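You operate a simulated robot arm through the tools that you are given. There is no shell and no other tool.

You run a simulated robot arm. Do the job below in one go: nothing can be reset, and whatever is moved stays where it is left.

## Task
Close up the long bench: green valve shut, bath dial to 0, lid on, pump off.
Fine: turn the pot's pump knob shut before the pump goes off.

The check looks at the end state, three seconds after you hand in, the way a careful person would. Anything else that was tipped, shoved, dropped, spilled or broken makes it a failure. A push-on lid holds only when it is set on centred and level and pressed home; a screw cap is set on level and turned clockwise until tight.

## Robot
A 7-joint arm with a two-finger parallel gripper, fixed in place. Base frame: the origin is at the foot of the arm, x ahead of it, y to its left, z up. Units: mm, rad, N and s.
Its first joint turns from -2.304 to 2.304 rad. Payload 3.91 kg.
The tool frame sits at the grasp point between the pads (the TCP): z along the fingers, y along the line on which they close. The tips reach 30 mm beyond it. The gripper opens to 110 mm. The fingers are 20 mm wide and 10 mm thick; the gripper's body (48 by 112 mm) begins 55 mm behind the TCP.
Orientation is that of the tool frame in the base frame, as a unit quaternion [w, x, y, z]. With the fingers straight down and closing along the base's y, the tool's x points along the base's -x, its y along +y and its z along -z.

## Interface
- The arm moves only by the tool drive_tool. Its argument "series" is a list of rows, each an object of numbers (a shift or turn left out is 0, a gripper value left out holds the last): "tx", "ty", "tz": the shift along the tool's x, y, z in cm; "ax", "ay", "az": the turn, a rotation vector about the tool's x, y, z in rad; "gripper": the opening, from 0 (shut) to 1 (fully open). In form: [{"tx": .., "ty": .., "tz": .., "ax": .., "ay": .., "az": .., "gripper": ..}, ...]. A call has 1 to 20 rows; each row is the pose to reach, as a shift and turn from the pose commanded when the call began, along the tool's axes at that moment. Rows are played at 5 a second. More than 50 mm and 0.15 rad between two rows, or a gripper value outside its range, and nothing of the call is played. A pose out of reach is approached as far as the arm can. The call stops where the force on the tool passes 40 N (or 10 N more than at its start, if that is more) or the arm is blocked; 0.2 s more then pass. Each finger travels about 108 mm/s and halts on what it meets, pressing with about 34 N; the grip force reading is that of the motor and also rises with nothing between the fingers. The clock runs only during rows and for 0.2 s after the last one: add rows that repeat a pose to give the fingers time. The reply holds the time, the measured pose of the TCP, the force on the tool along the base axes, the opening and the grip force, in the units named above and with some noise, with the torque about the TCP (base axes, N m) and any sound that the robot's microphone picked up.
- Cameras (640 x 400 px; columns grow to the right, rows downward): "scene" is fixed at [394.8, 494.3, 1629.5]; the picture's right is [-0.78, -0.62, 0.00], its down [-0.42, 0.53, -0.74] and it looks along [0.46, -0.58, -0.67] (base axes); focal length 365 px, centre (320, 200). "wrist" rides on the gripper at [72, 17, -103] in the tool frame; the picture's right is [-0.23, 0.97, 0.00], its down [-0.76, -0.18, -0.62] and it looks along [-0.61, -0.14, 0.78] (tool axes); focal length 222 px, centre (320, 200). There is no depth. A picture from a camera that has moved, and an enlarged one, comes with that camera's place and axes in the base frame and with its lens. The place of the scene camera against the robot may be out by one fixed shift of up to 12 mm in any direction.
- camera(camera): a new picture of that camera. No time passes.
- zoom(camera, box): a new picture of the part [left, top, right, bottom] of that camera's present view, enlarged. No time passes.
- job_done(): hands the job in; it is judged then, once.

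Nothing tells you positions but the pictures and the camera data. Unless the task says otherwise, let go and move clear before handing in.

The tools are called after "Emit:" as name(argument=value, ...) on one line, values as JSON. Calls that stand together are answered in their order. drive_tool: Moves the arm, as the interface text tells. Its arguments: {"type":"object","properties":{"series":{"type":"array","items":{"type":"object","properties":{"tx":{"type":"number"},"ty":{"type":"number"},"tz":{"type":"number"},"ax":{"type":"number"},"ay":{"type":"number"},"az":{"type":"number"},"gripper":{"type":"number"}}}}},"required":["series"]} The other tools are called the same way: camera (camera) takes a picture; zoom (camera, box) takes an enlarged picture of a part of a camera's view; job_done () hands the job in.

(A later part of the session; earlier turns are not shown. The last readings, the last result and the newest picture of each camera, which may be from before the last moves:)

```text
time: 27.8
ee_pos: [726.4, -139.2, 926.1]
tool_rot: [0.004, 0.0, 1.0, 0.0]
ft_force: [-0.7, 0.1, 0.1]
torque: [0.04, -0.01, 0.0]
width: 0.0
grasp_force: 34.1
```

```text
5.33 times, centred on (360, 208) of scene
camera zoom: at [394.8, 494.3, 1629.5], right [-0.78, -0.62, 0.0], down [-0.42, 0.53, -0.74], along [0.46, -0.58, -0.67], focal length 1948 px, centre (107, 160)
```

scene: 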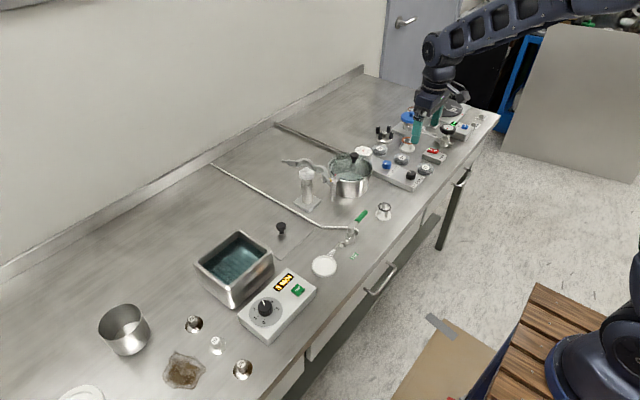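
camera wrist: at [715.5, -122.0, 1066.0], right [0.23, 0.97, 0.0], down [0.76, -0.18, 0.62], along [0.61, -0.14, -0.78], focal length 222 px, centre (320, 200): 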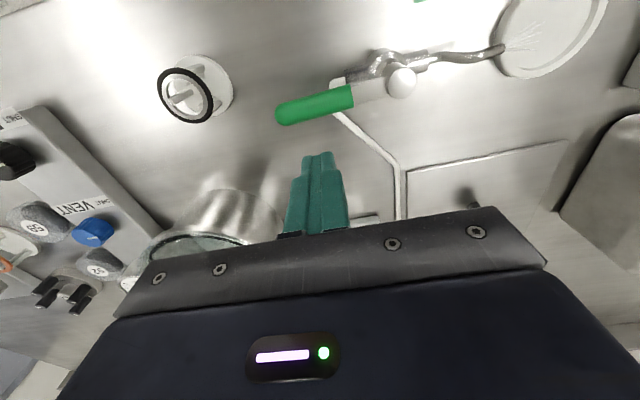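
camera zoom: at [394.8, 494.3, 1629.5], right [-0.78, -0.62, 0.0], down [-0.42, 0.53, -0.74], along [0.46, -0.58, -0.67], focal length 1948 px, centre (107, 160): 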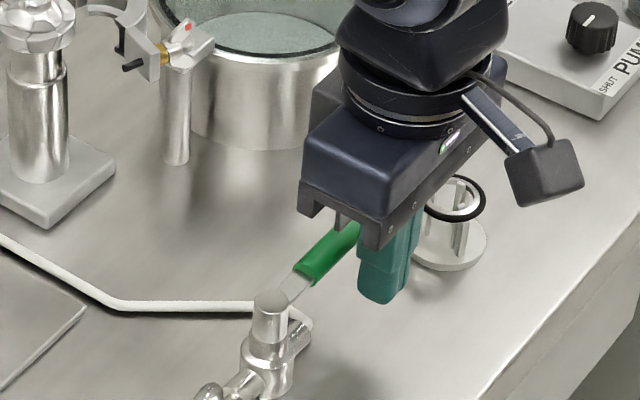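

The fingers are on the front side of the handle and clear. I'll start pushing along the arc toward +x.

Emit:
drive_tool(series=[{"tx": -0.7, "ty": -0.1}, {"tx": -1.2, "ty": -0.2}, {"tx": -1.7, "ty": -0.3}, {"tx": -2.2, "ty": -0.4}, {"tx": -2.7, "ty": -0.4}, {"tx": -3.2, "ty": -0.42}])

Emit:
zoom(camera="scene", box=[300, 170, 420, 245])

```text
time: 29.2
ee_pos: [756.5, -143.4, 928.1]
tool_rot: [0.003, 0.0, 1.0, 0.0]
ft_force: [-0.8, 0.3, -0.2]
torque: [-0.02, 0.03, -0.01]
width: 0.3
grasp_force: 33.6
```

```text
5.33 times, centred on (360, 208) of scene
camera zoom: at [394.8, 494.3, 1629.5], right [-0.78, -0.62, 0.0], down [-0.42, 0.53, -0.74], along [0.46, -0.58, -0.67], focal length 1948 px, centre (107, 160)
```

zoom: 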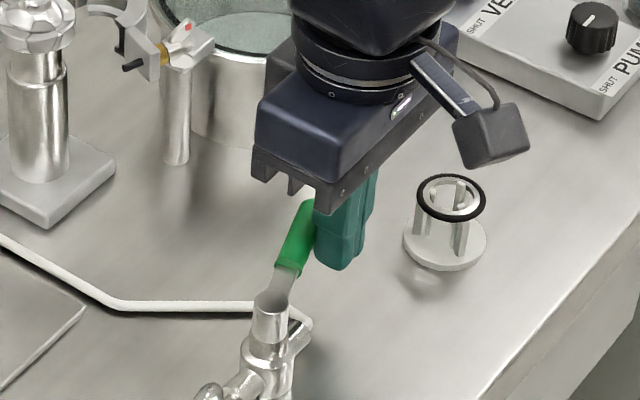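

The handle swings easily this way, so I'll continue along the arc.

Emit:
drive_tool(series=[{"tx": -1.08, "ty": 0.17}, {"tx": -2.11, "ty": 0.53}, {"tx": -3.06, "ty": 1.06}, {"tx": -3.9, "ty": 1.75}, {"tx": -4.61, "ty": 2.57}, {"tx": -4.61, "ty": 2.57}])

Emit:
zoom(camera="scene", box=[300, 170, 420, 245])

Emit:
camera(camera="wrist")

```text
time: 30.6
ee_pos: [802.1, -118.8, 926.3]
tool_rot: [0.004, -0.001, 1.0, 0.0]
ft_force: [0.1, 1.3, 0.1]
torque: [0.02, 0.03, 0.01]
width: 0.1
grasp_force: 34.7
```

```text
5.33 times, centred on (360, 208) of scene
camera zoom: at [394.8, 494.3, 1629.5], right [-0.78, -0.62, 0.0], down [-0.42, 0.53, -0.74], along [0.46, -0.58, -0.67], focal length 1948 px, centre (107, 160)
```

zoom: 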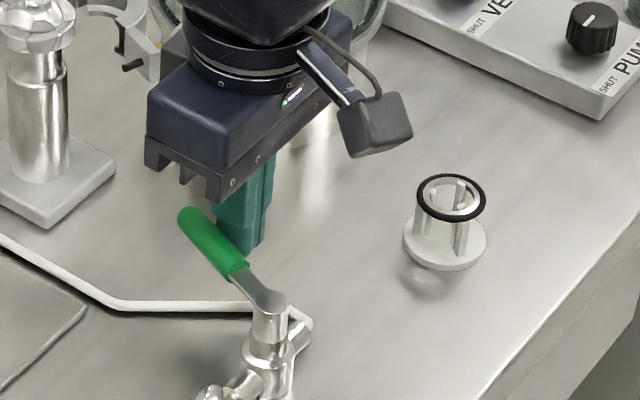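

```text
taken
camera wrist: at [728.2, -102.7, 1030.4], right [0.23, 0.97, 0.0], down [0.76, -0.18, 0.63], along [0.61, -0.14, -0.78], focal length 222 px, centre (320, 200)
```

wrist: 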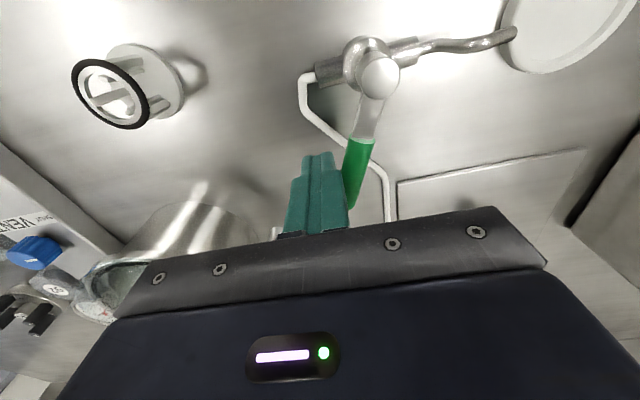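

The lever is nearly across the pipe and the gas jet has stopped. I'll keep pushing gently to the shut stop.

Emit:
drive_tool(series=[{"tx": -0.56, "ty": 0.94}, {"tx": -0.94, "ty": 1.6}, {"tx": -0.94, "ty": 1.95}, {"tx": -0.94, "ty": 2.15}, {"tx": -0.94, "ty": 2.35}, {"tx": -0.94, "ty": 2.55}, {"tx": -0.94, "ty": 2.7}])

Emit:
zoom(camera="scene", box=[300, 170, 420, 245])

Emit:
camera(camera="wrist")

```text
time: 32.4
ee_pos: [812.0, -95.8, 927.2]
tool_rot: [0.005, 0.002, 1.0, -0.002]
ft_force: [1.4, -13.7, -1.4]
torque: [-0.21, -0.01, 0.05]
width: 0.1
grasp_force: 33.8
stopped in row 7: the force on the tool passed its limit at 42 N (the readings are from after the stop); the commanded pose is now the measured one
```

```text
5.33 times, centred on (360, 208) of scene
camera zoom: at [394.8, 494.3, 1629.5], right [-0.78, -0.62, 0.0], down [-0.42, 0.53, -0.74], along [0.46, -0.58, -0.67], focal length 1948 px, centre (107, 160)
```

zoom: 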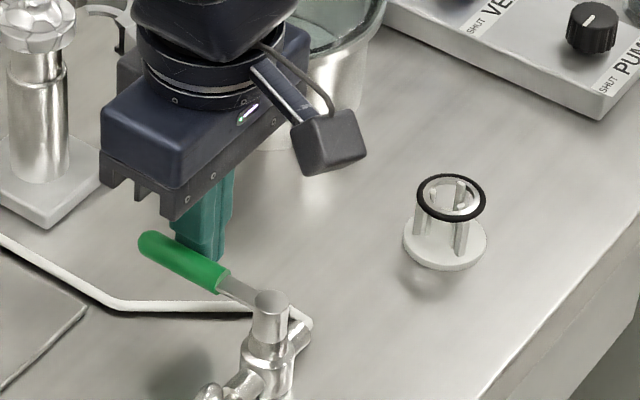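

```text
taken
camera wrist: at [737.8, -79.2, 1030.5], right [0.23, 0.97, 0.0], down [0.76, -0.18, 0.63], along [0.61, -0.15, -0.78], focal length 222 px, centre (320, 200)
```

wrist: 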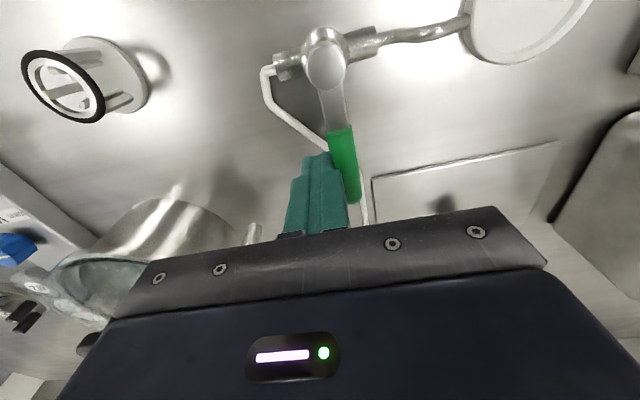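

The valve is shut and hard on its stop, with the lever now square to the pipe. I'll back away from the handle, rise and travel to the bath dial.

Emit:
drive_tool(series=[{"ty": -1.2, "ax": -0.004, "ay": 0.01, "az": -0.004}, {"ty": -1.5, "tz": -2, "ax": -0.004, "ay": 0.01, "az": -0.004}, {"ty": -1.5, "tz": -6, "ax": -0.004, "ay": 0.01, "az": -0.004}, {"ty": -1.5, "tz": -10.5, "ax": -0.004, "ay": 0.01, "az": -0.004}, {"ty": -1.5, "tz": -15, "ax": -0.004, "ay": 0.01, "az": -0.004, "gripper": 0.5}, {"tx": 1.0, "ty": 3.0, "tz": -15, "ax": -0.004, "ay": 0.01, "az": -0.004}, {"tx": 2.0, "ty": 7.5, "tz": -15, "ax": -0.004, "ay": 0.01, "az": -0.004}, {"tx": 3.0, "ty": 12, "tz": -15, "ax": -0.004, "ay": 0.01, "az": -0.004}, {"tx": 4.0, "ty": 16.5, "tz": -15, "ax": -0.004, "ay": 0.01, "az": -0.004}, {"tx": 5.0, "ty": 21, "tz": -15, "ax": -0.004, "ay": 0.01, "az": -0.004}, {"tx": 6.0, "ty": 25.5, "tz": -15, "ax": -0.004, "ay": 0.01, "az": -0.004}, {"tx": 6.5, "ty": 29.5, "tz": -15, "ax": -0.004, "ay": 0.01, "az": -0.004}, {"tx": 6.5, "ty": 29.5, "tz": -15, "ax": -0.004, "ay": 0.01, "az": -0.004}])

Emit:
camera(camera="wrist")

Emit:
zoom(camera="scene", box=[280, 180, 400, 255])

```text
time: 35.2
ee_pos: [743.9, 199.4, 1081.6]
tool_rot: [-0.001, -0.001, 1.0, 0.001]
ft_force: [-0.5, 0.3, -0.7]
torque: [0.04, -0.01, -0.03]
width: 55.3
grasp_force: 0.1
```

```text
taken
camera wrist: at [671.9, 215.9, 1185.6], right [0.23, 0.97, 0.0], down [0.76, -0.18, 0.62], along [0.61, -0.14, -0.78], focal length 222 px, centre (320, 200)
```

wrist: 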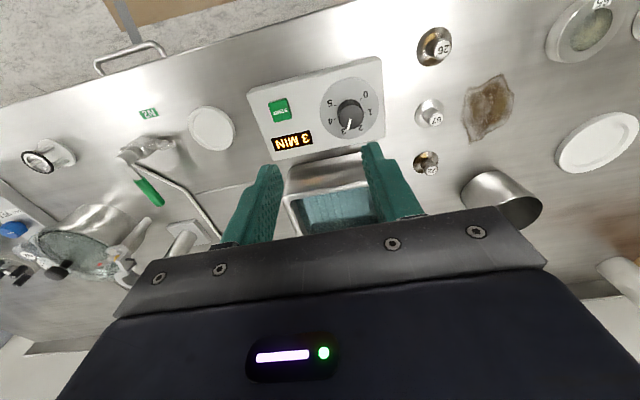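

```text
5.33 times, centred on (340, 218) of scene
camera zoom: at [394.8, 494.3, 1629.5], right [-0.78, -0.62, 0.0], down [-0.42, 0.53, -0.74], along [0.46, -0.58, -0.67], focal length 1948 px, centre (213, 107)
```

zoom: 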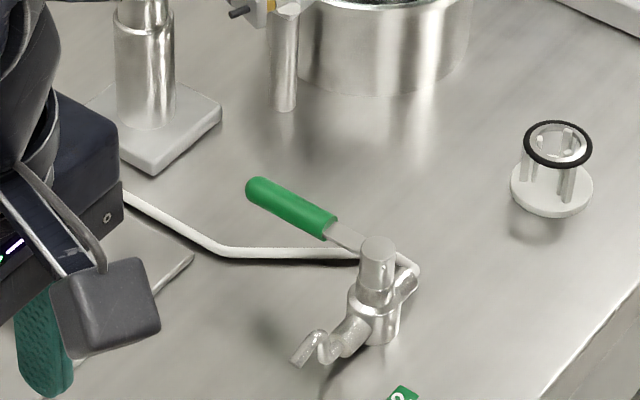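

The valve is confirmed closed with no jet. Next I'll look closely at the dial and the bath.

Emit:
zoom(camera="wrist", box=[290, 60, 410, 135])

Emit:
zoom(camera="wrist", box=[240, 60, 400, 160])

Emit:
zoom(camera="wrist", box=[240, 130, 400, 230])

Emit:
zoom(camera="scene", box=[180, 250, 340, 350])

```text
5.33 times, centred on (350, 98) of wrist
camera zoom: at [671.9, 215.9, 1185.6], right [0.23, 0.97, 0.0], down [0.76, -0.18, 0.62], along [0.61, -0.14, -0.78], focal length 1185 px, centre (160, 747)
```

zoom: 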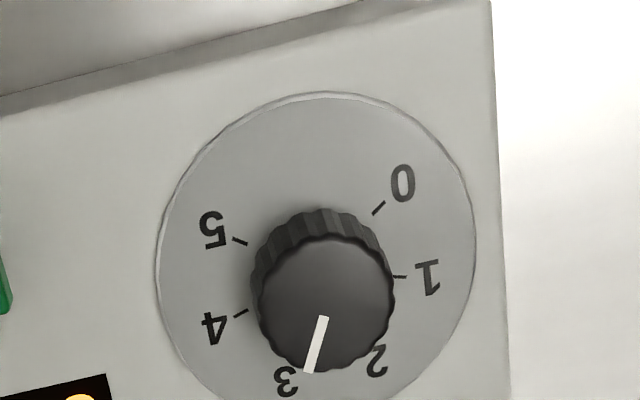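

```text
4.00 times, centred on (320, 110) of wrist
camera zoom: at [671.9, 215.9, 1185.6], right [0.23, 0.97, 0.0], down [0.76, -0.18, 0.62], along [0.61, -0.14, -0.78], focal length 888 px, centre (320, 560)
```

zoom: 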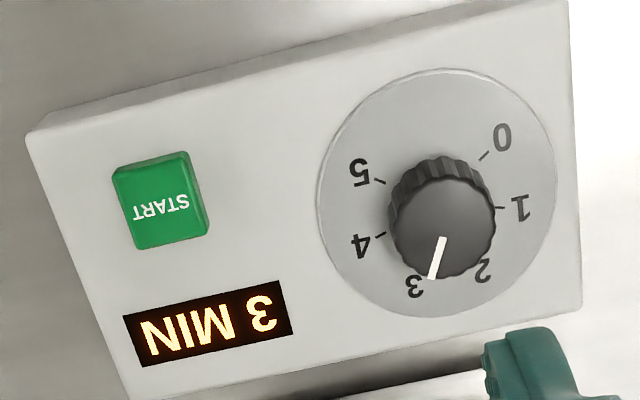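

```text
4.00 times, centred on (320, 180) of wrist
camera zoom: at [671.9, 215.9, 1185.6], right [0.23, 0.97, 0.0], down [0.76, -0.18, 0.62], along [0.61, -0.14, -0.78], focal length 888 px, centre (320, 280)
```

zoom: 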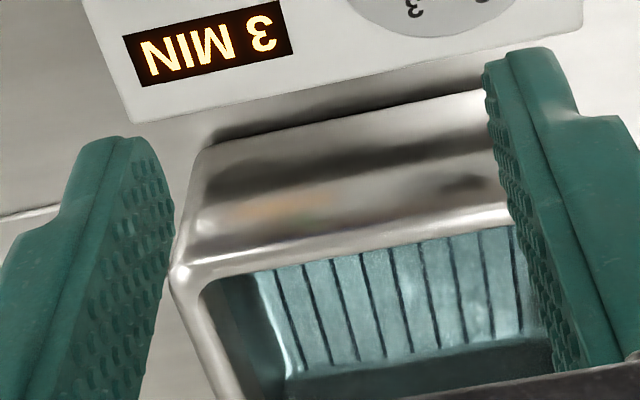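

```text
4.00 times, centred on (260, 300) of scene
camera zoom: at [394.8, 494.3, 1629.5], right [-0.78, -0.62, 0.0], down [-0.42, 0.53, -0.74], along [0.46, -0.58, -0.67], focal length 1461 px, centre (560, -200)
```

zoom: 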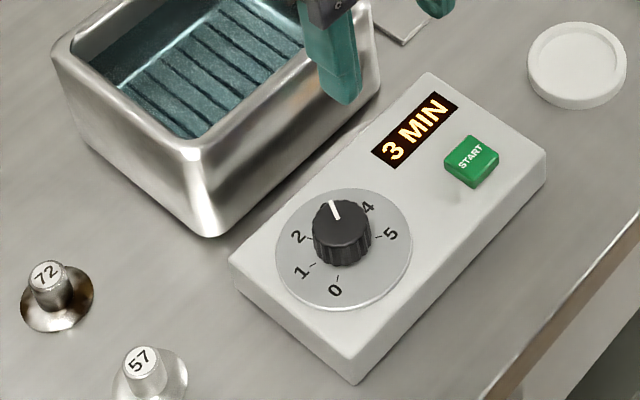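

The dial scale has 0 at about 126° CCW from +x and 3 at about -25°. The knob centre is about (764.7, 231.4), top z≈919, so it needs a turn of about 151° counter-clockwise seen from above. I'll hover over it to refine.

Emit:
drive_tool(series=[{"tx": -0.7, "ty": 1.0, "tz": 3.0}, {"tx": -1.4, "ty": 2.1, "tz": 6.0}, {"tx": -2.08, "ty": 3.19, "tz": 9.6}, {"tx": -2.08, "ty": 3.19, "tz": 9.6}])

Emit:
zoom(camera="wrist", box=[240, 80, 400, 180])

Emit:
zoom(camera="scene", box=[180, 230, 340, 330])

```text
time: 36.2
ee_pos: [770.3, 233.8, 982.0]
tool_rot: [0.0, 0.0, 1.0, 0.001]
ft_force: [-1.0, -0.3, 0.1]
torque: [0.01, -0.03, -0.05]
width: 54.7
grasp_force: 0.0
```

```text
4.00 times, centred on (320, 130) of wrist
camera zoom: at [697.6, 250.5, 1086.2], right [0.23, 0.97, 0.0], down [0.76, -0.18, 0.62], along [0.61, -0.14, -0.78], focal length 888 px, centre (320, 480)
```

zoom: 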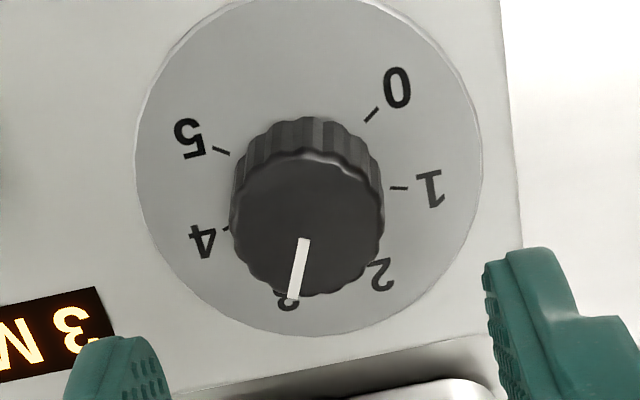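

```text
4.00 times, centred on (260, 280) of scene
camera zoom: at [394.8, 494.3, 1629.5], right [-0.78, -0.62, 0.0], down [-0.42, 0.53, -0.74], along [0.46, -0.58, -0.67], focal length 1461 px, centre (560, -120)
```

zoom: 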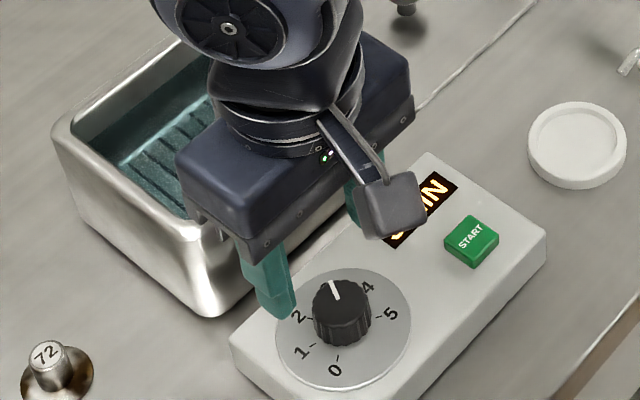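

The knob centre refines to (764.5, 232.2) with a diameter of about 30 and its base near z=903. I'll pre-rotate about 76° clockwise, centre over it and lower around it.

Emit:
drive_tool(series=[{"tx": 0.2, "ty": -0.1, "az": 0.132}, {"tx": 0.4, "ty": -0.2, "az": 0.264}, {"tx": 0.55, "ty": -0.2, "az": 0.396}, {"tx": 0.55, "ty": -0.2, "az": 0.528}, {"tx": 0.55, "ty": -0.2, "az": 0.66}, {"tx": 0.55, "ty": -0.2, "az": 0.792}, {"tx": 0.55, "ty": -0.2, "az": 0.924}, {"tx": 0.55, "ty": -0.2, "az": 1.056}, {"tx": 0.55, "ty": -0.2, "az": 1.188}, {"tx": 0.55, "ty": -0.2, "az": 1.32}, {"tx": 0.55, "ty": -0.2, "tz": 1.0, "az": 1.32}, {"tx": 0.55, "ty": -0.2, "tz": 2.2, "az": 1.32}, {"tx": 0.55, "ty": -0.2, "tz": 2.2, "az": 1.32}])

Emit:
camera(camera="wrist")

Emit:
zoom(camera="scene", box=[180, 230, 340, 330])

```text
time: 39.0
ee_pos: [761.5, 231.2, 957.9]
tool_rot: [-0.001, 0.613, 0.79, 0.0]
ft_force: [-0.5, 0.2, -0.8]
torque: [-0.02, -0.03, 0.03]
width: 55.0
grasp_force: 0.0
```

```text
taken
camera wrist: at [759.8, 304.6, 1062.1], right [1.0, 0.02, 0.0], down [0.02, -0.78, 0.62], along [0.01, -0.62, -0.78], focal length 222 px, centre (320, 200)
```

wrist: 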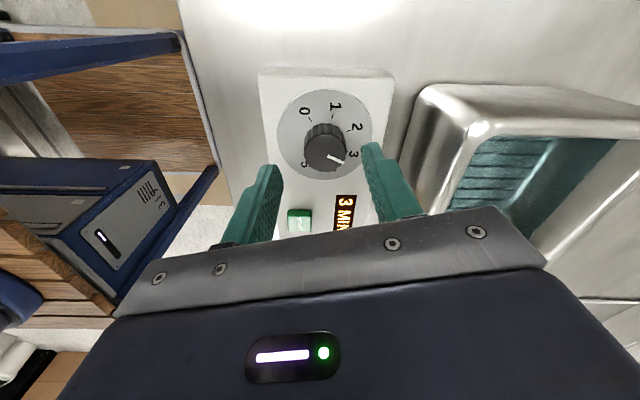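

```text
4.00 times, centred on (260, 280) of scene
camera zoom: at [394.8, 494.3, 1629.5], right [-0.78, -0.62, 0.0], down [-0.42, 0.53, -0.74], along [0.46, -0.58, -0.67], focal length 1461 px, centre (560, -120)
```

zoom: 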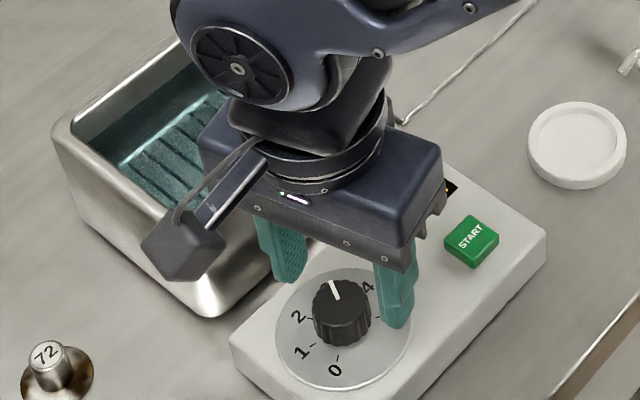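

Emit:
zoom(camera="wrist", box=[240, 90, 400, 190])

```text
4.00 times, centred on (320, 140) of wrist
camera zoom: at [759.8, 304.6, 1062.1], right [1.0, 0.02, 0.0], down [0.02, -0.78, 0.62], along [0.01, -0.62, -0.78], focal length 888 px, centre (320, 440)
```

zoom: 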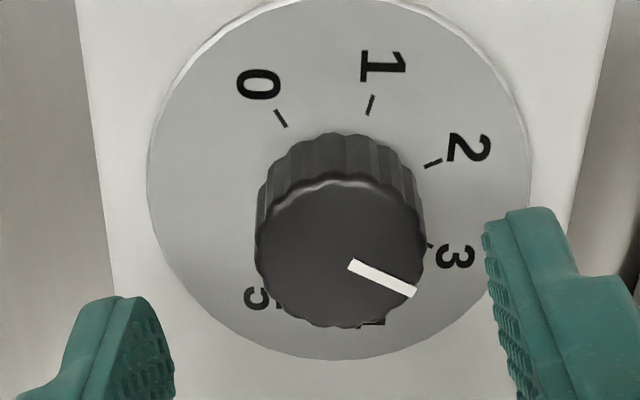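

The knob is about 3 mm toward +tool y from the TCP. I'll correct that, lower to z≈936 and grip.

Emit:
drive_tool(series=[{"tx": 0.06, "ty": 0.3}, {"tx": 0.06, "ty": 0.3, "tz": 1.2}, {"tx": 0.06, "ty": 0.3, "tz": 2.2}, {"tx": 0.06, "ty": 0.3, "tz": 2.2}])

Emit:
zoom(camera="wrist", box=[240, 100, 400, 200])

```text
time: 40.0
ee_pos: [764.0, 232.4, 935.1]
tool_rot: [-0.001, 0.613, 0.79, 0.0]
ft_force: [0.7, -0.5, -0.1]
torque: [0.02, -0.01, -0.03]
width: 55.1
grasp_force: 0.0
```

```text
4.00 times, centred on (320, 150) of wrist
camera zoom: at [762.4, 306.6, 1039.0], right [1.0, 0.02, 0.0], down [0.02, -0.78, 0.62], along [0.01, -0.62, -0.78], focal length 888 px, centre (320, 400)
```

zoom: 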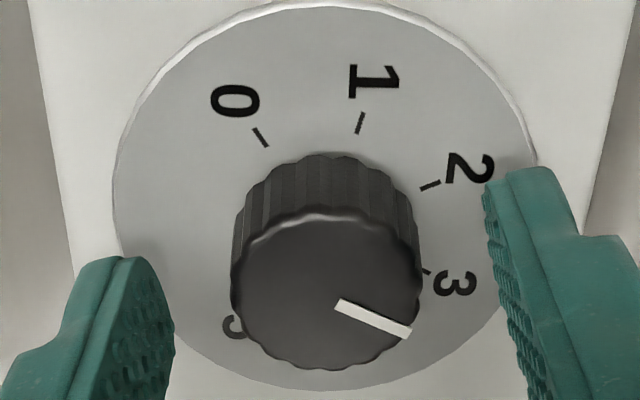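

Emit:
drive_tool(series=[{"ty": 0.05, "gripper": 0.4}, {"ty": 0.05, "gripper": 0.2}, {"ty": 0.05, "gripper": 0.2}, {"ty": 0.05, "gripper": 0.2}])

```text
time: 41.0
ee_pos: [764.2, 232.4, 935.5]
tool_rot: [-0.002, 0.612, 0.791, -0.001]
ft_force: [5.3, 2.8, -2.0]
torque: [0.31, -0.5, -0.01]
width: 31.6
grasp_force: 45.5
```

It's gripped cleanly with low side force. I'll turn counter-clockwise, first half.

Emit:
drive_tool(series=[{"az": -0.13}, {"az": -0.26}, {"az": -0.39}, {"az": -0.52}, {"az": -0.65}, {"az": -0.78}, {"az": -0.91}, {"az": -1.04}, {"az": -1.17}, {"az": -1.3}, {"az": -1.3}])

Emit:
zoom(camera="wrist", box=[240, 80, 400, 180])

```text
time: 43.4
ee_pos: [764.2, 231.8, 935.2]
tool_rot: [-0.001, 0.009, 1.0, 0.0]
ft_force: [14.1, 11.9, -4.5]
torque: [-0.09, 0.35, 0.0]
width: 31.3
grasp_force: 45.1
```

```text
4.00 times, centred on (320, 130) of wrist
camera zoom: at [692.5, 250.5, 1039.6], right [0.24, 0.97, 0.0], down [0.76, -0.19, 0.62], along [0.6, -0.15, -0.78], focal length 888 px, centre (320, 480)
```

zoom: 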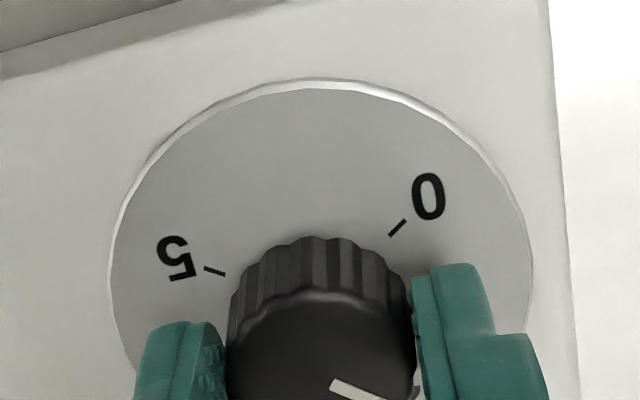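

The knob follows, pointer now near 1.5. I'll continue the remaining ~77°.

Emit:
drive_tool(series=[{"az": -0.13}, {"az": -0.26}, {"az": -0.39}, {"az": -0.52}, {"az": -0.65}, {"az": -0.78}, {"az": -0.91}, {"az": -1.04}, {"az": -1.17}, {"az": -1.28}, {"az": -1.28}])

Emit:
zoom(camera="wrist", box=[240, 100, 400, 200])

Emit:
zoom(camera="scene", box=[200, 250, 320, 325])

```text
time: 45.8
ee_pos: [763.6, 233.6, 934.2]
tool_rot: [0.0, -0.59, 0.807, 0.0]
ft_force: [30.8, 11.4, 1.3]
torque: [0.59, -1.1, -0.03]
width: 31.3
grasp_force: 45.1
```

```text
4.00 times, centred on (320, 150) of wrist
camera zoom: at [726.5, 167.7, 1039.4], right [-0.86, 0.51, 0.0], down [0.4, 0.67, 0.62], along [0.32, 0.54, -0.78], focal length 888 px, centre (320, 400)
```

zoom: 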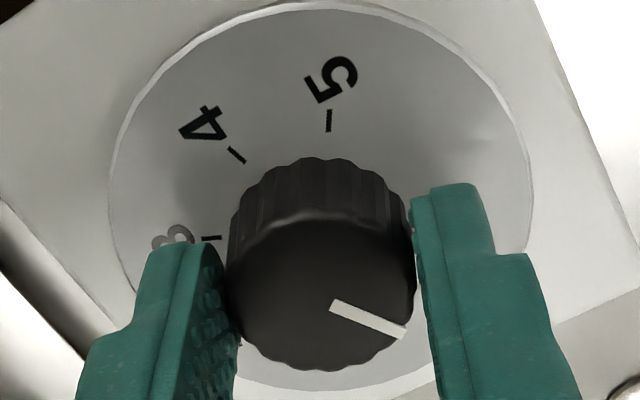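

```text
5.33 times, centred on (260, 288) of scene
camera zoom: at [394.8, 494.3, 1629.5], right [-0.78, -0.62, 0.0], down [-0.42, 0.53, -0.74], along [0.46, -0.58, -0.67], focal length 1948 px, centre (640, -267)
```

zoom: 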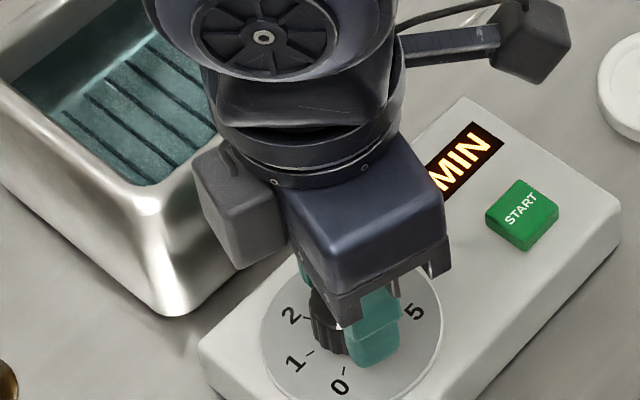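

The pointer is at about 123.5° and 0 is at about 126°, but the side force is building. I'll relieve it with a 1 mm shift and turn the last 3–4°.

Emit:
drive_tool(series=[{"tx": -0.04, "ty": -0.06}, {"tx": -0.07, "ty": -0.1, "az": -0.03}, {"tx": -0.07, "ty": -0.1, "az": -0.06}, {"tx": -0.07, "ty": -0.1, "az": -0.06}])

Emit:
zoom(camera="wrist", box=[240, 100, 400, 200])

```text
time: 46.8
ee_pos: [765.2, 232.3, 935.5]
tool_rot: [-0.001, -0.614, 0.789, -0.001]
ft_force: [10.5, -6.7, 16.4]
torque: [-1.08, -0.44, -0.56]
width: 31.5
grasp_force: 44.6
```

```text
4.00 times, centred on (320, 150) of wrist
camera zoom: at [730.5, 165.4, 1039.5], right [-0.89, 0.46, 0.0], down [0.36, 0.69, 0.62], along [0.29, 0.55, -0.78], focal length 888 px, centre (320, 400)
```

zoom: 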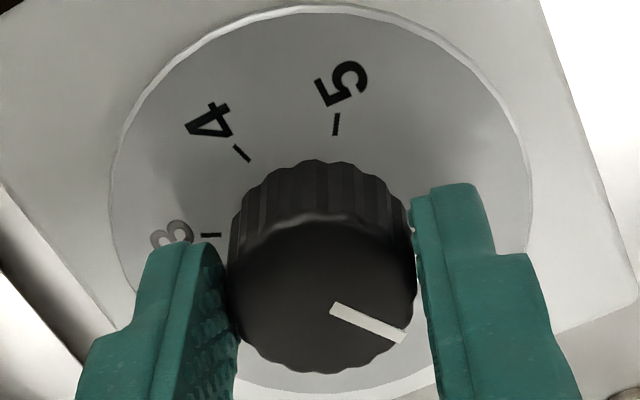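

The resisting torque (0.56 N·m) says I'm at the end stop at 0. I'll release, rise and check the dial.

Emit:
drive_tool(series=[{"gripper": 0.5}, {"gripper": 0.5}, {"tz": -2.5}, {"tz": -6}, {"tz": -9}, {"tz": -9, "az": 0.13}, {"tz": -9, "az": 0.26}, {"tz": -9, "az": 0.39}, {"tz": -9, "az": 0.52}, {"tz": -9, "az": 0.65}, {"tz": -9, "az": 0.78}, {"tz": -9, "az": 0.91}, {"tz": -9, "az": 1.04}, {"tz": -9, "az": 1.17}, {"tz": -9, "az": 1.3}, {"tz": -9, "az": 1.322}, {"tz": -9, "az": 1.322}])

Emit:
camera(camera="wrist")

Emit:
zoom(camera="wrist", box=[220, 60, 380, 160])

Emit:
zoom(camera="scene", box=[200, 250, 320, 325])

```text
time: 50.4
ee_pos: [766.0, 232.3, 1026.1]
tool_rot: [-0.001, 0.001, 1.0, 0.0]
ft_force: [1.0, 0.6, -0.4]
torque: [0.01, 0.03, 0.01]
width: 55.0
grasp_force: 0.1
```

```text
taken
camera wrist: at [693.9, 249.6, 1130.6], right [0.23, 0.97, 0.0], down [0.76, -0.18, 0.62], along [0.61, -0.14, -0.78], focal length 222 px, centre (320, 200)
```

wrist: 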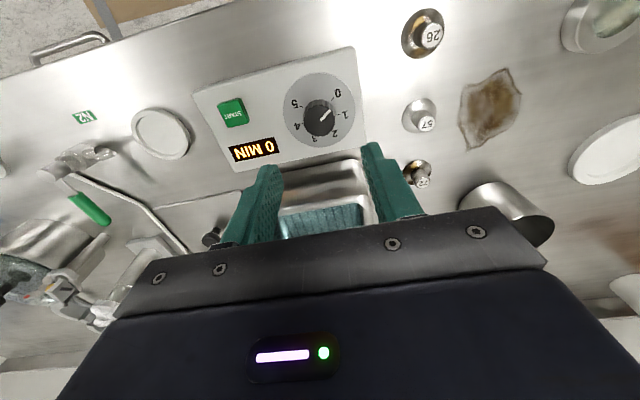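

```text
4.00 times, centred on (300, 110) of wrist
camera zoom: at [693.9, 249.6, 1130.6], right [0.23, 0.97, 0.0], down [0.76, -0.18, 0.62], along [0.61, -0.14, -0.78], focal length 888 px, centre (400, 560)
```

zoom: 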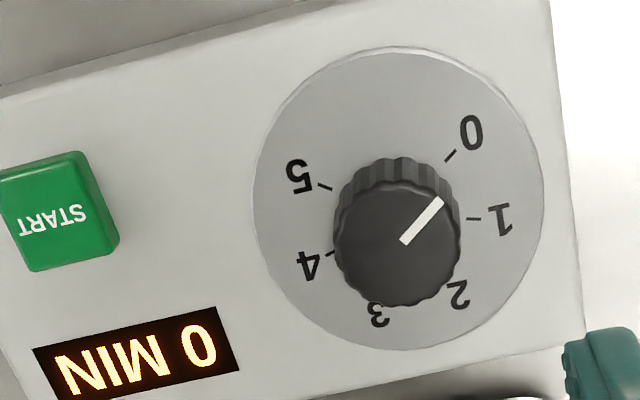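

```text
5.33 times, centred on (260, 288) of scene
camera zoom: at [394.8, 494.3, 1629.5], right [-0.78, -0.62, 0.0], down [-0.42, 0.53, -0.74], along [0.46, -0.58, -0.67], focal length 1948 px, centre (640, -267)
```

zoom: 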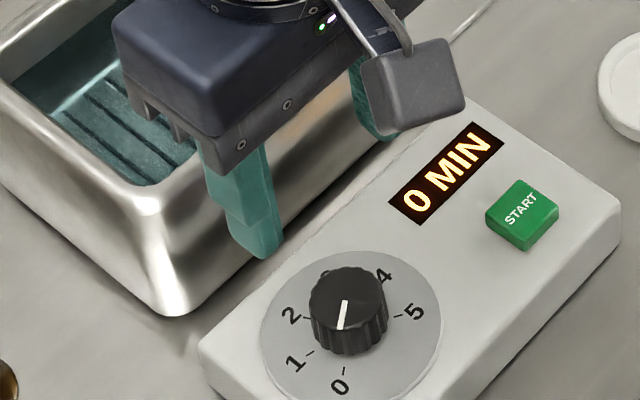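

The dial reads "0 MIN". Now for the lid: I'll move above it to measure its knob, plate and orientation.

Emit:
drive_tool(series=[{"tz": -3}, {"tz": -6}, {"tx": -1.9, "ty": -3.5, "tz": -6}, {"tx": -3.8, "ty": -7.0, "tz": -6}, {"tx": -5.7, "ty": -10.5, "tz": -6}, {"tx": -7.6, "ty": -14.0, "tz": -6}, {"tx": -9.5, "ty": -17.5, "tz": -6}, {"tx": -11.4, "ty": -20.7, "tz": -6}, {"tx": -11.4, "ty": -20.7, "tz": -6}])

Emit:
camera(camera="wrist")

Emit:
zoom(camera="wrist", box=[240, 50, 480, 200])

```text
time: 52.4
ee_pos: [879.3, 25.4, 1086.3]
tool_rot: [0.0, 0.0, 1.0, 0.0]
ft_force: [0.3, 0.8, -0.1]
torque: [-0.02, 0.01, 0.03]
width: 55.1
grasp_force: 0.0
```

```text
taken
camera wrist: at [807.1, 40.9, 1191.3], right [0.23, 0.97, 0.0], down [0.76, -0.18, 0.62], along [0.61, -0.14, -0.78], focal length 222 px, centre (320, 200)
```

wrist: 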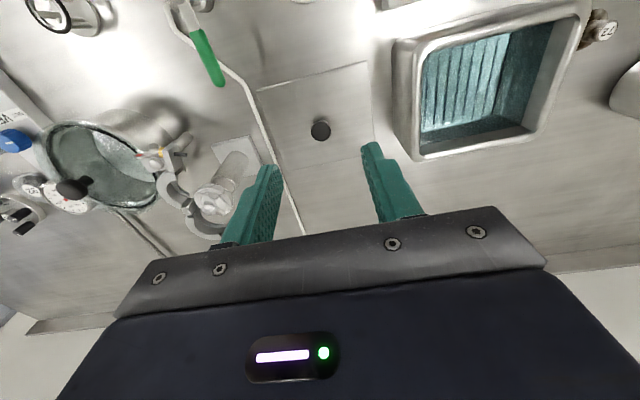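

```text
2.67 times, centred on (360, 125) of wrist
camera zoom: at [807.1, 40.9, 1191.3], right [0.23, 0.97, 0.0], down [0.76, -0.18, 0.62], along [0.61, -0.14, -0.78], focal length 592 px, centre (213, 400)
```

zoom: 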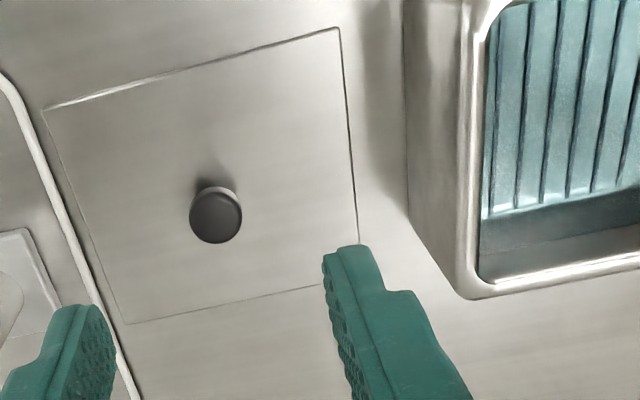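

The lid is axis-aligned, about 131 × 149 mm, spanning x 857–988 and y -59–90, with its knob centred at about (922.7, 15.2), top z≈890. Before picking it up I'll measure the bath rim from above.

Emit:
drive_tool(series=[{"tx": 0.8, "ty": 3.6, "tz": -1, "gripper": 1.0}, {"tx": 1.5, "ty": 7.2, "tz": -2}, {"tx": 2.2, "ty": 10.8, "tz": -3}, {"tx": 2.9, "ty": 14.4, "tz": -4}, {"tx": 3.5, "ty": 18.0, "tz": -4.4}, {"tx": 3.5, "ty": 18.0, "tz": -4.4}])

Emit:
camera(camera="wrist")

Emit:
zoom(camera="wrist", box=[220, 80, 420, 205])

```text
time: 53.8
ee_pos: [845.7, 206.1, 1128.2]
tool_rot: [-0.001, 0.001, 1.0, 0.0]
ft_force: [0.2, 0.0, 0.1]
torque: [0.01, 0.0, -0.03]
width: 110.1
grasp_force: 0.0
```

```text
taken
camera wrist: at [772.9, 223.0, 1232.4], right [0.23, 0.97, 0.0], down [0.76, -0.18, 0.62], along [0.61, -0.14, -0.78], focal length 222 px, centre (320, 200)
```

wrist: 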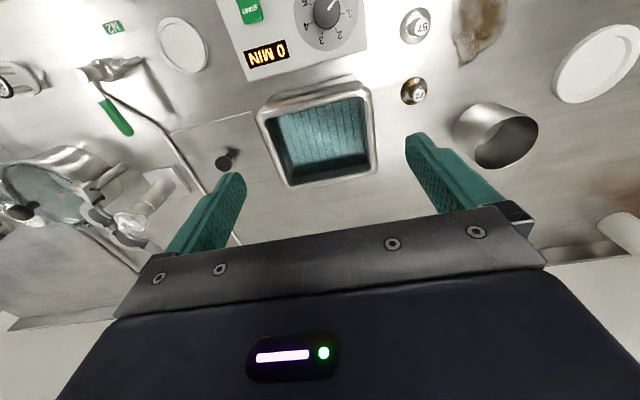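

```text
3.20 times, centred on (320, 142) of wrist
camera zoom: at [772.9, 223.0, 1232.4], right [0.23, 0.97, 0.0], down [0.76, -0.18, 0.62], along [0.61, -0.14, -0.78], focal length 711 px, centre (320, 384)
```

zoom: 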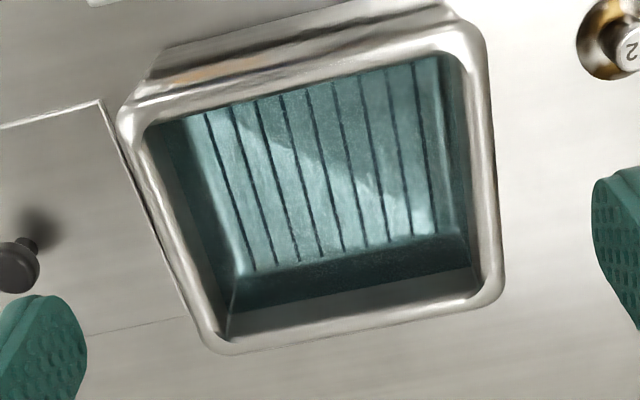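

The bath rim comes out at about x 841–963, y 126–266, z≈951, centre about (902, 196). I'll take a second, closer view to confirm.

Emit:
drive_tool(series=[{"tx": -1.5, "ty": -0.5, "tz": 3.5}, {"tx": -3.0, "ty": -1.0, "tz": 6.0}, {"tx": -3.0, "ty": -1.0, "tz": 6.0}])

Emit:
camera(camera="wrist")

Emit:
zoom(camera="wrist", box=[220, 60, 420, 185])

Emit:
zoom(camera="wrist", box=[220, 110, 420, 235])

```text
time: 54.6
ee_pos: [877.1, 196.9, 1069.0]
tool_rot: [0.0, 0.0, 1.0, 0.001]
ft_force: [0.3, 0.6, 0.2]
torque: [-0.01, -0.02, -0.02]
width: 109.9
grasp_force: 0.1
```

```text
taken
camera wrist: at [803.4, 213.9, 1173.1], right [0.23, 0.97, 0.0], down [0.76, -0.18, 0.62], along [0.61, -0.14, -0.78], focal length 222 px, centre (320, 200)
```

wrist: 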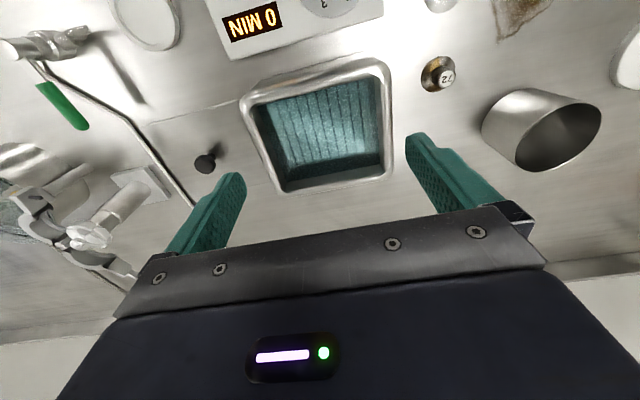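

```text
3.20 times, centred on (320, 122) of wrist
camera zoom: at [803.4, 213.9, 1173.1], right [0.23, 0.97, 0.0], down [0.76, -0.18, 0.62], along [0.61, -0.14, -0.78], focal length 711 px, centre (320, 448)
```

zoom: 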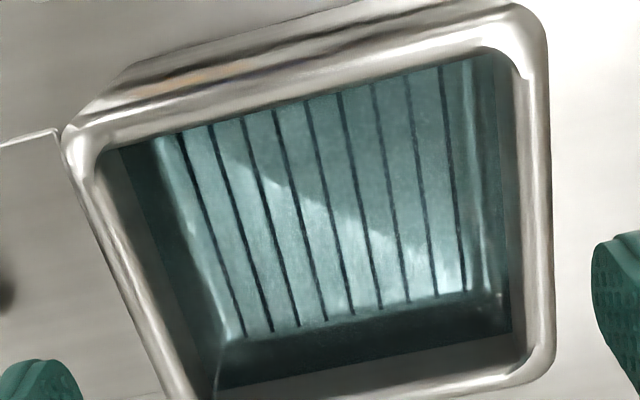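

```text
3.20 times, centred on (320, 172) of wrist
camera zoom: at [803.4, 213.9, 1173.1], right [0.23, 0.97, 0.0], down [0.76, -0.18, 0.62], along [0.61, -0.14, -0.78], focal length 711 px, centre (320, 288)
```

zoom: 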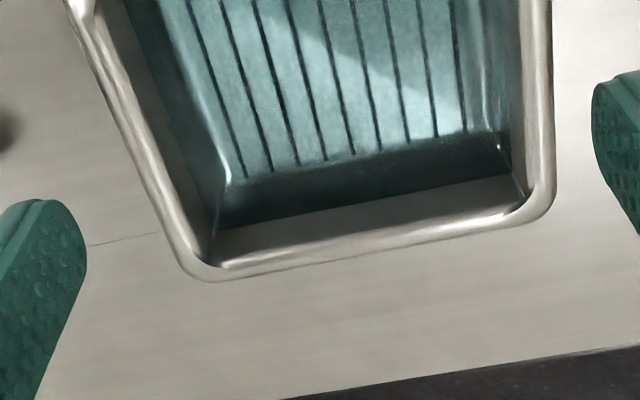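

The bath rim centre is about (902.8, 194.4) with rim top z≈950. The lid overhangs the rim by a few millimetres all round. Now I'll go to the lid knob and hover to refine its position.

Emit:
drive_tool(series=[{"tx": -0.8, "ty": -3.7, "gripper": 0.5}, {"tx": -1.6, "ty": -7.4}, {"tx": -2.4, "ty": -11.1}, {"tx": -3.2, "ty": -14.8}, {"tx": -4.0, "ty": -18.1}, {"tx": -4.0, "ty": -18.1, "tz": 4.0}, {"tx": -4.0, "ty": -18.1, "tz": 8.0}, {"tx": -4.0, "ty": -18.1, "tz": 10.5}, {"tx": -4.0, "ty": -18.1, "tz": 10.5}])

Emit:
camera(camera="wrist")

Emit:
zoom(camera="wrist", box=[240, 80, 400, 180])

Emit:
zoom(camera="scene", box=[220, 180, 340, 255])

```text
time: 56.6
ee_pos: [912.9, 12.3, 964.1]
tool_rot: [0.0, 0.0, 1.0, 0.0]
ft_force: [0.8, -0.4, 0.0]
torque: [-0.03, 0.03, -0.02]
width: 54.8
grasp_force: 0.1
```

```text
taken
camera wrist: at [841.7, 29.0, 1067.9], right [0.23, 0.97, 0.0], down [0.76, -0.18, 0.62], along [0.61, -0.14, -0.78], focal length 222 px, centre (320, 200)
```

wrist: 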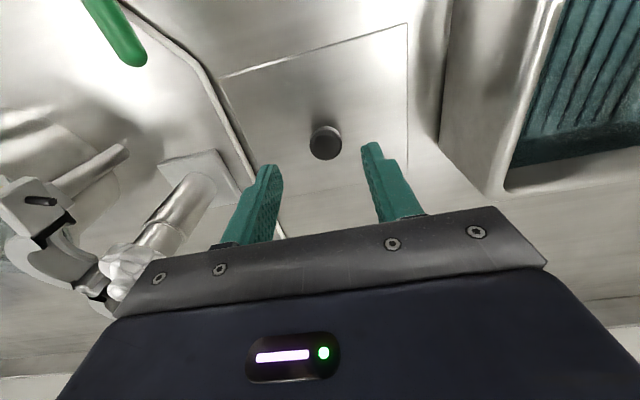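

```text
4.00 times, centred on (320, 130) of wrist
camera zoom: at [841.7, 29.0, 1067.9], right [0.23, 0.97, 0.0], down [0.76, -0.18, 0.62], along [0.61, -0.14, -0.78], focal length 888 px, centre (320, 480)
```

zoom: 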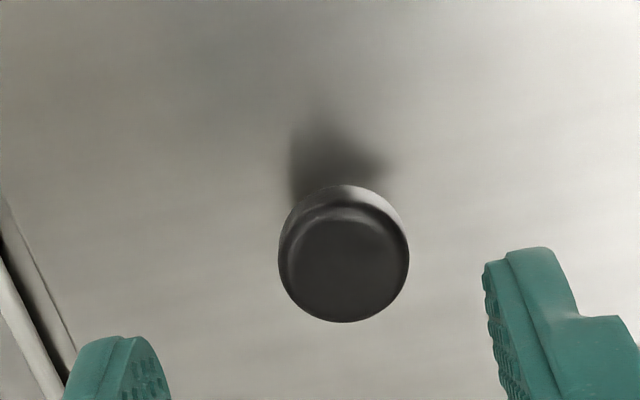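

```text
5.33 times, centred on (280, 218) of scene
camera zoom: at [394.8, 494.3, 1629.5], right [-0.78, -0.62, 0.0], down [-0.42, 0.53, -0.74], along [0.46, -0.58, -0.67], focal length 1948 px, centre (533, 107)
```

zoom: 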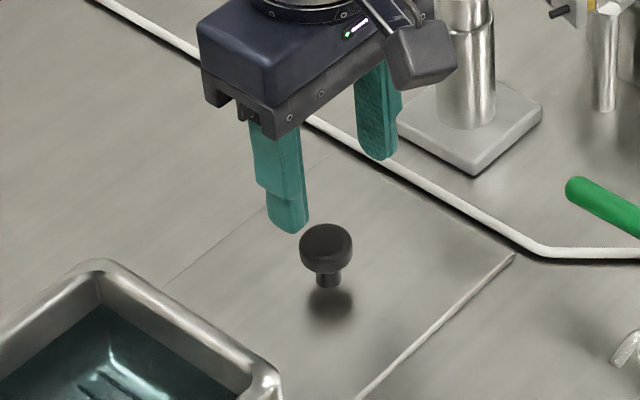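

The lid knob axis is at about (922, 15.4), cap top z≈892. I'll lower around it.

Emit:
drive_tool(series=[{"tx": -0.4, "ty": 0.15, "tz": 1.5}, {"tx": -0.81, "ty": 0.3, "tz": 3.5}, {"tx": -0.81, "ty": 0.3, "tz": 4.9}, {"tx": -0.81, "ty": 0.3, "tz": 4.9}])

Emit:
zoom(camera="wrist", box=[240, 100, 400, 200])

Emit:
zoom(camera="scene", box=[240, 190, 320, 240])

```text
time: 57.6
ee_pos: [921.8, 16.1, 913.0]
tool_rot: [-0.001, 0.0, 1.0, 0.0]
ft_force: [-0.1, 0.2, -0.1]
torque: [-0.01, 0.01, 0.02]
width: 55.0
grasp_force: 0.0
```

```text
4.00 times, centred on (320, 150) of wrist
camera zoom: at [849.7, 32.3, 1018.2], right [0.23, 0.97, 0.0], down [0.76, -0.18, 0.62], along [0.61, -0.14, -0.78], focal length 888 px, centre (320, 400)
```

zoom: 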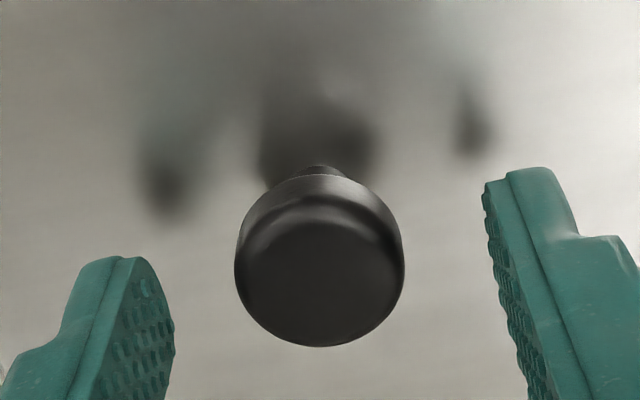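

```text
8.00 times, centred on (280, 215) of scene
camera zoom: at [394.8, 494.3, 1629.5], right [-0.78, -0.62, 0.0], down [-0.42, 0.53, -0.74], along [0.46, -0.58, -0.67], focal length 2923 px, centre (640, 80)
```

zoom: 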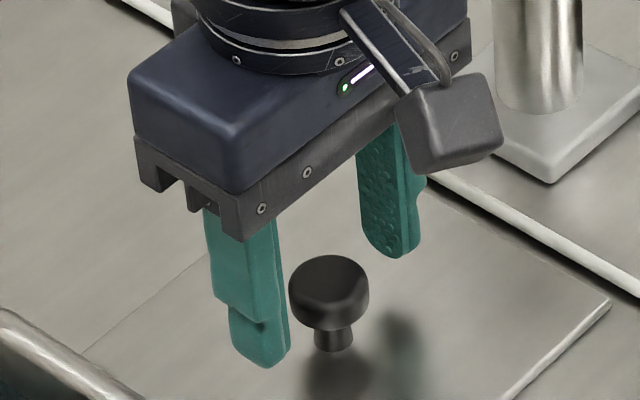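

It's well centred. I'll lower the last 11 mm and grip the knob.

Emit:
drive_tool(series=[{"tx": -0.05, "ty": -0.06, "tz": 0.6}, {"tx": -0.05, "ty": -0.06, "tz": 1.1}, {"tx": -0.05, "ty": -0.06, "tz": 1.1, "gripper": 0.35}, {"tx": -0.05, "ty": -0.06, "tz": 1.1, "gripper": 0.15}, {"tx": -0.05, "ty": -0.06, "tz": 1.1, "gripper": 0.15}, {"tx": -0.05, "ty": -0.06, "tz": 1.1, "gripper": 0.15}])

Emit:
zoom(camera="wrist", box=[240, 100, 400, 200])

```text
time: 59.0
ee_pos: [923.4, 15.5, 903.5]
tool_rot: [-0.001, -0.001, 1.0, 0.0]
ft_force: [1.2, 0.0, 1.0]
torque: [0.02, -0.1, -0.04]
width: 26.7
grasp_force: 33.8
```

```text
4.00 times, centred on (320, 150) of wrist
camera zoom: at [850.9, 31.5, 1007.9], right [0.23, 0.97, 0.0], down [0.76, -0.18, 0.62], along [0.61, -0.14, -0.78], focal length 888 px, centre (320, 400)
```

zoom: 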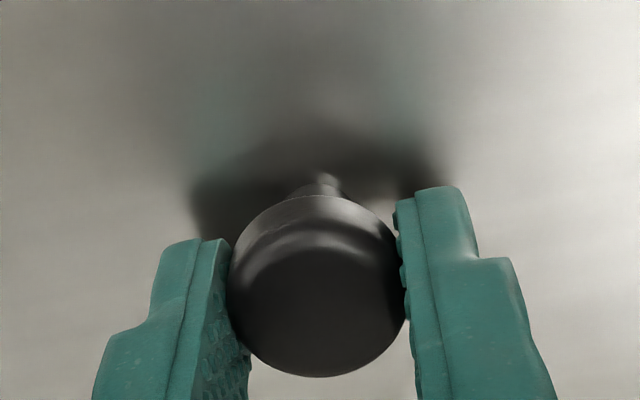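

The knob is held, with an opening of 26.7 mm. I'll lift straight up gently and check that the lid hangs level.

Emit:
drive_tool(series=[{"tz": -0.4, "gripper": 0.0}, {"tz": -1.0}, {"tz": -2.0}, {"tz": -2.0}])

Emit:
zoom(camera="scene", box=[220, 180, 340, 255])

Emit:
camera(camera="wrist")

```text
time: 60.0
ee_pos: [922.6, 15.7, 923.3]
tool_rot: [-0.001, -0.001, 1.0, 0.0]
ft_force: [0.9, -0.8, -0.9]
torque: [0.04, 0.01, 0.04]
width: 26.7
grasp_force: 34.1
```

```text
5.33 times, centred on (280, 218) of scene
camera zoom: at [394.8, 494.3, 1629.5], right [-0.78, -0.62, 0.0], down [-0.42, 0.53, -0.74], along [0.46, -0.58, -0.67], focal length 1948 px, centre (533, 107)
```

zoom: 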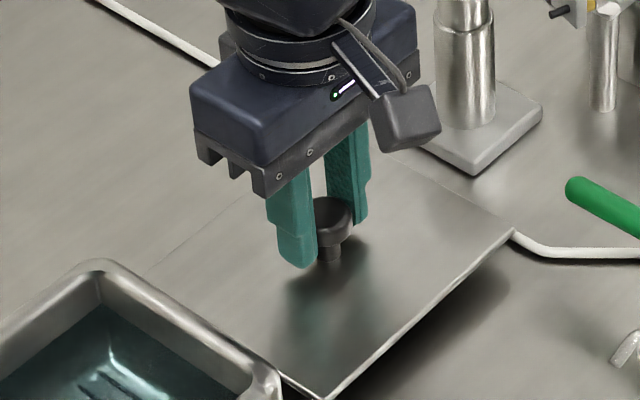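

```text
taken
camera wrist: at [850.1, 31.9, 1028.1], right [0.23, 0.97, 0.0], down [0.76, -0.18, 0.62], along [0.61, -0.14, -0.78], focal length 222 px, centre (320, 200)
```

wrist: 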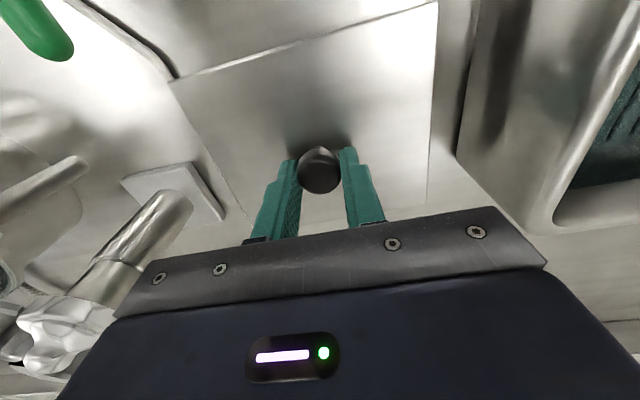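

The lid lifted free and level. I'll raise it to clear the rim and carry it over the bath centre.

Emit:
drive_tool(series=[{"tz": -2.5}, {"tz": -5.0}, {"tz": -7.5}, {"tz": -10.5}, {"tz": -10.5}, {"tx": 0.3, "ty": 2.5, "tz": -10.5}, {"tx": 0.6, "ty": 5.0, "tz": -10.5}, {"tx": 0.9, "ty": 7.5, "tz": -10.5}, {"tx": 1.2, "ty": 10.0, "tz": -10.5}, {"tx": 1.5, "ty": 12.5, "tz": -10.5}, {"tx": 1.8, "ty": 15.0, "tz": -10.5}, {"tx": 1.98, "ty": 17.0, "tz": -10.5}, {"tx": 1.98, "ty": 17.87, "tz": -10.5}, {"tx": 1.98, "ty": 17.87, "tz": -10.5}])

Emit:
camera(camera="wrist")

Emit:
zoom(camera="scene", box=[170, 190, 330, 290])

```text
time: 63.0
ee_pos: [902.3, 194.8, 1028.8]
tool_rot: [-0.001, 0.0, 1.0, 0.001]
ft_force: [-0.8, 1.4, -1.6]
torque: [0.01, 0.0, -0.02]
width: 26.6
grasp_force: 34.1
```

```text
taken
camera wrist: at [829.2, 211.3, 1133.9], right [0.23, 0.97, 0.0], down [0.76, -0.18, 0.62], along [0.61, -0.14, -0.78], focal length 222 px, centre (320, 200)
```

wrist: 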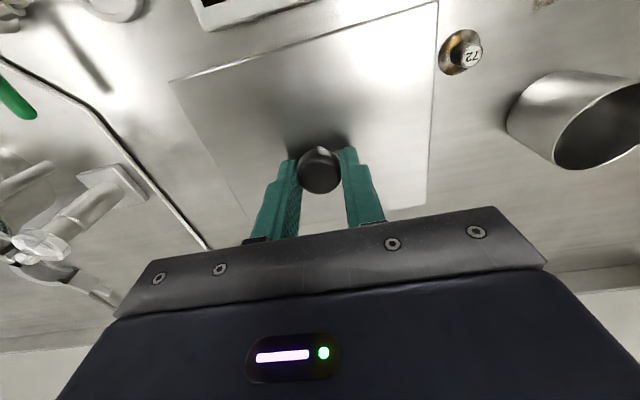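

```text
4.00 times, centred on (250, 240) of scene
camera zoom: at [394.8, 494.3, 1629.5], right [-0.78, -0.62, 0.0], down [-0.42, 0.53, -0.74], along [0.46, -0.58, -0.67], focal length 1461 px, centre (600, 40)
```

zoom: 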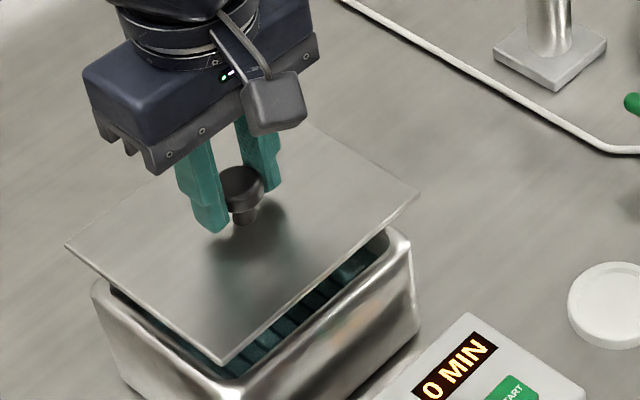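

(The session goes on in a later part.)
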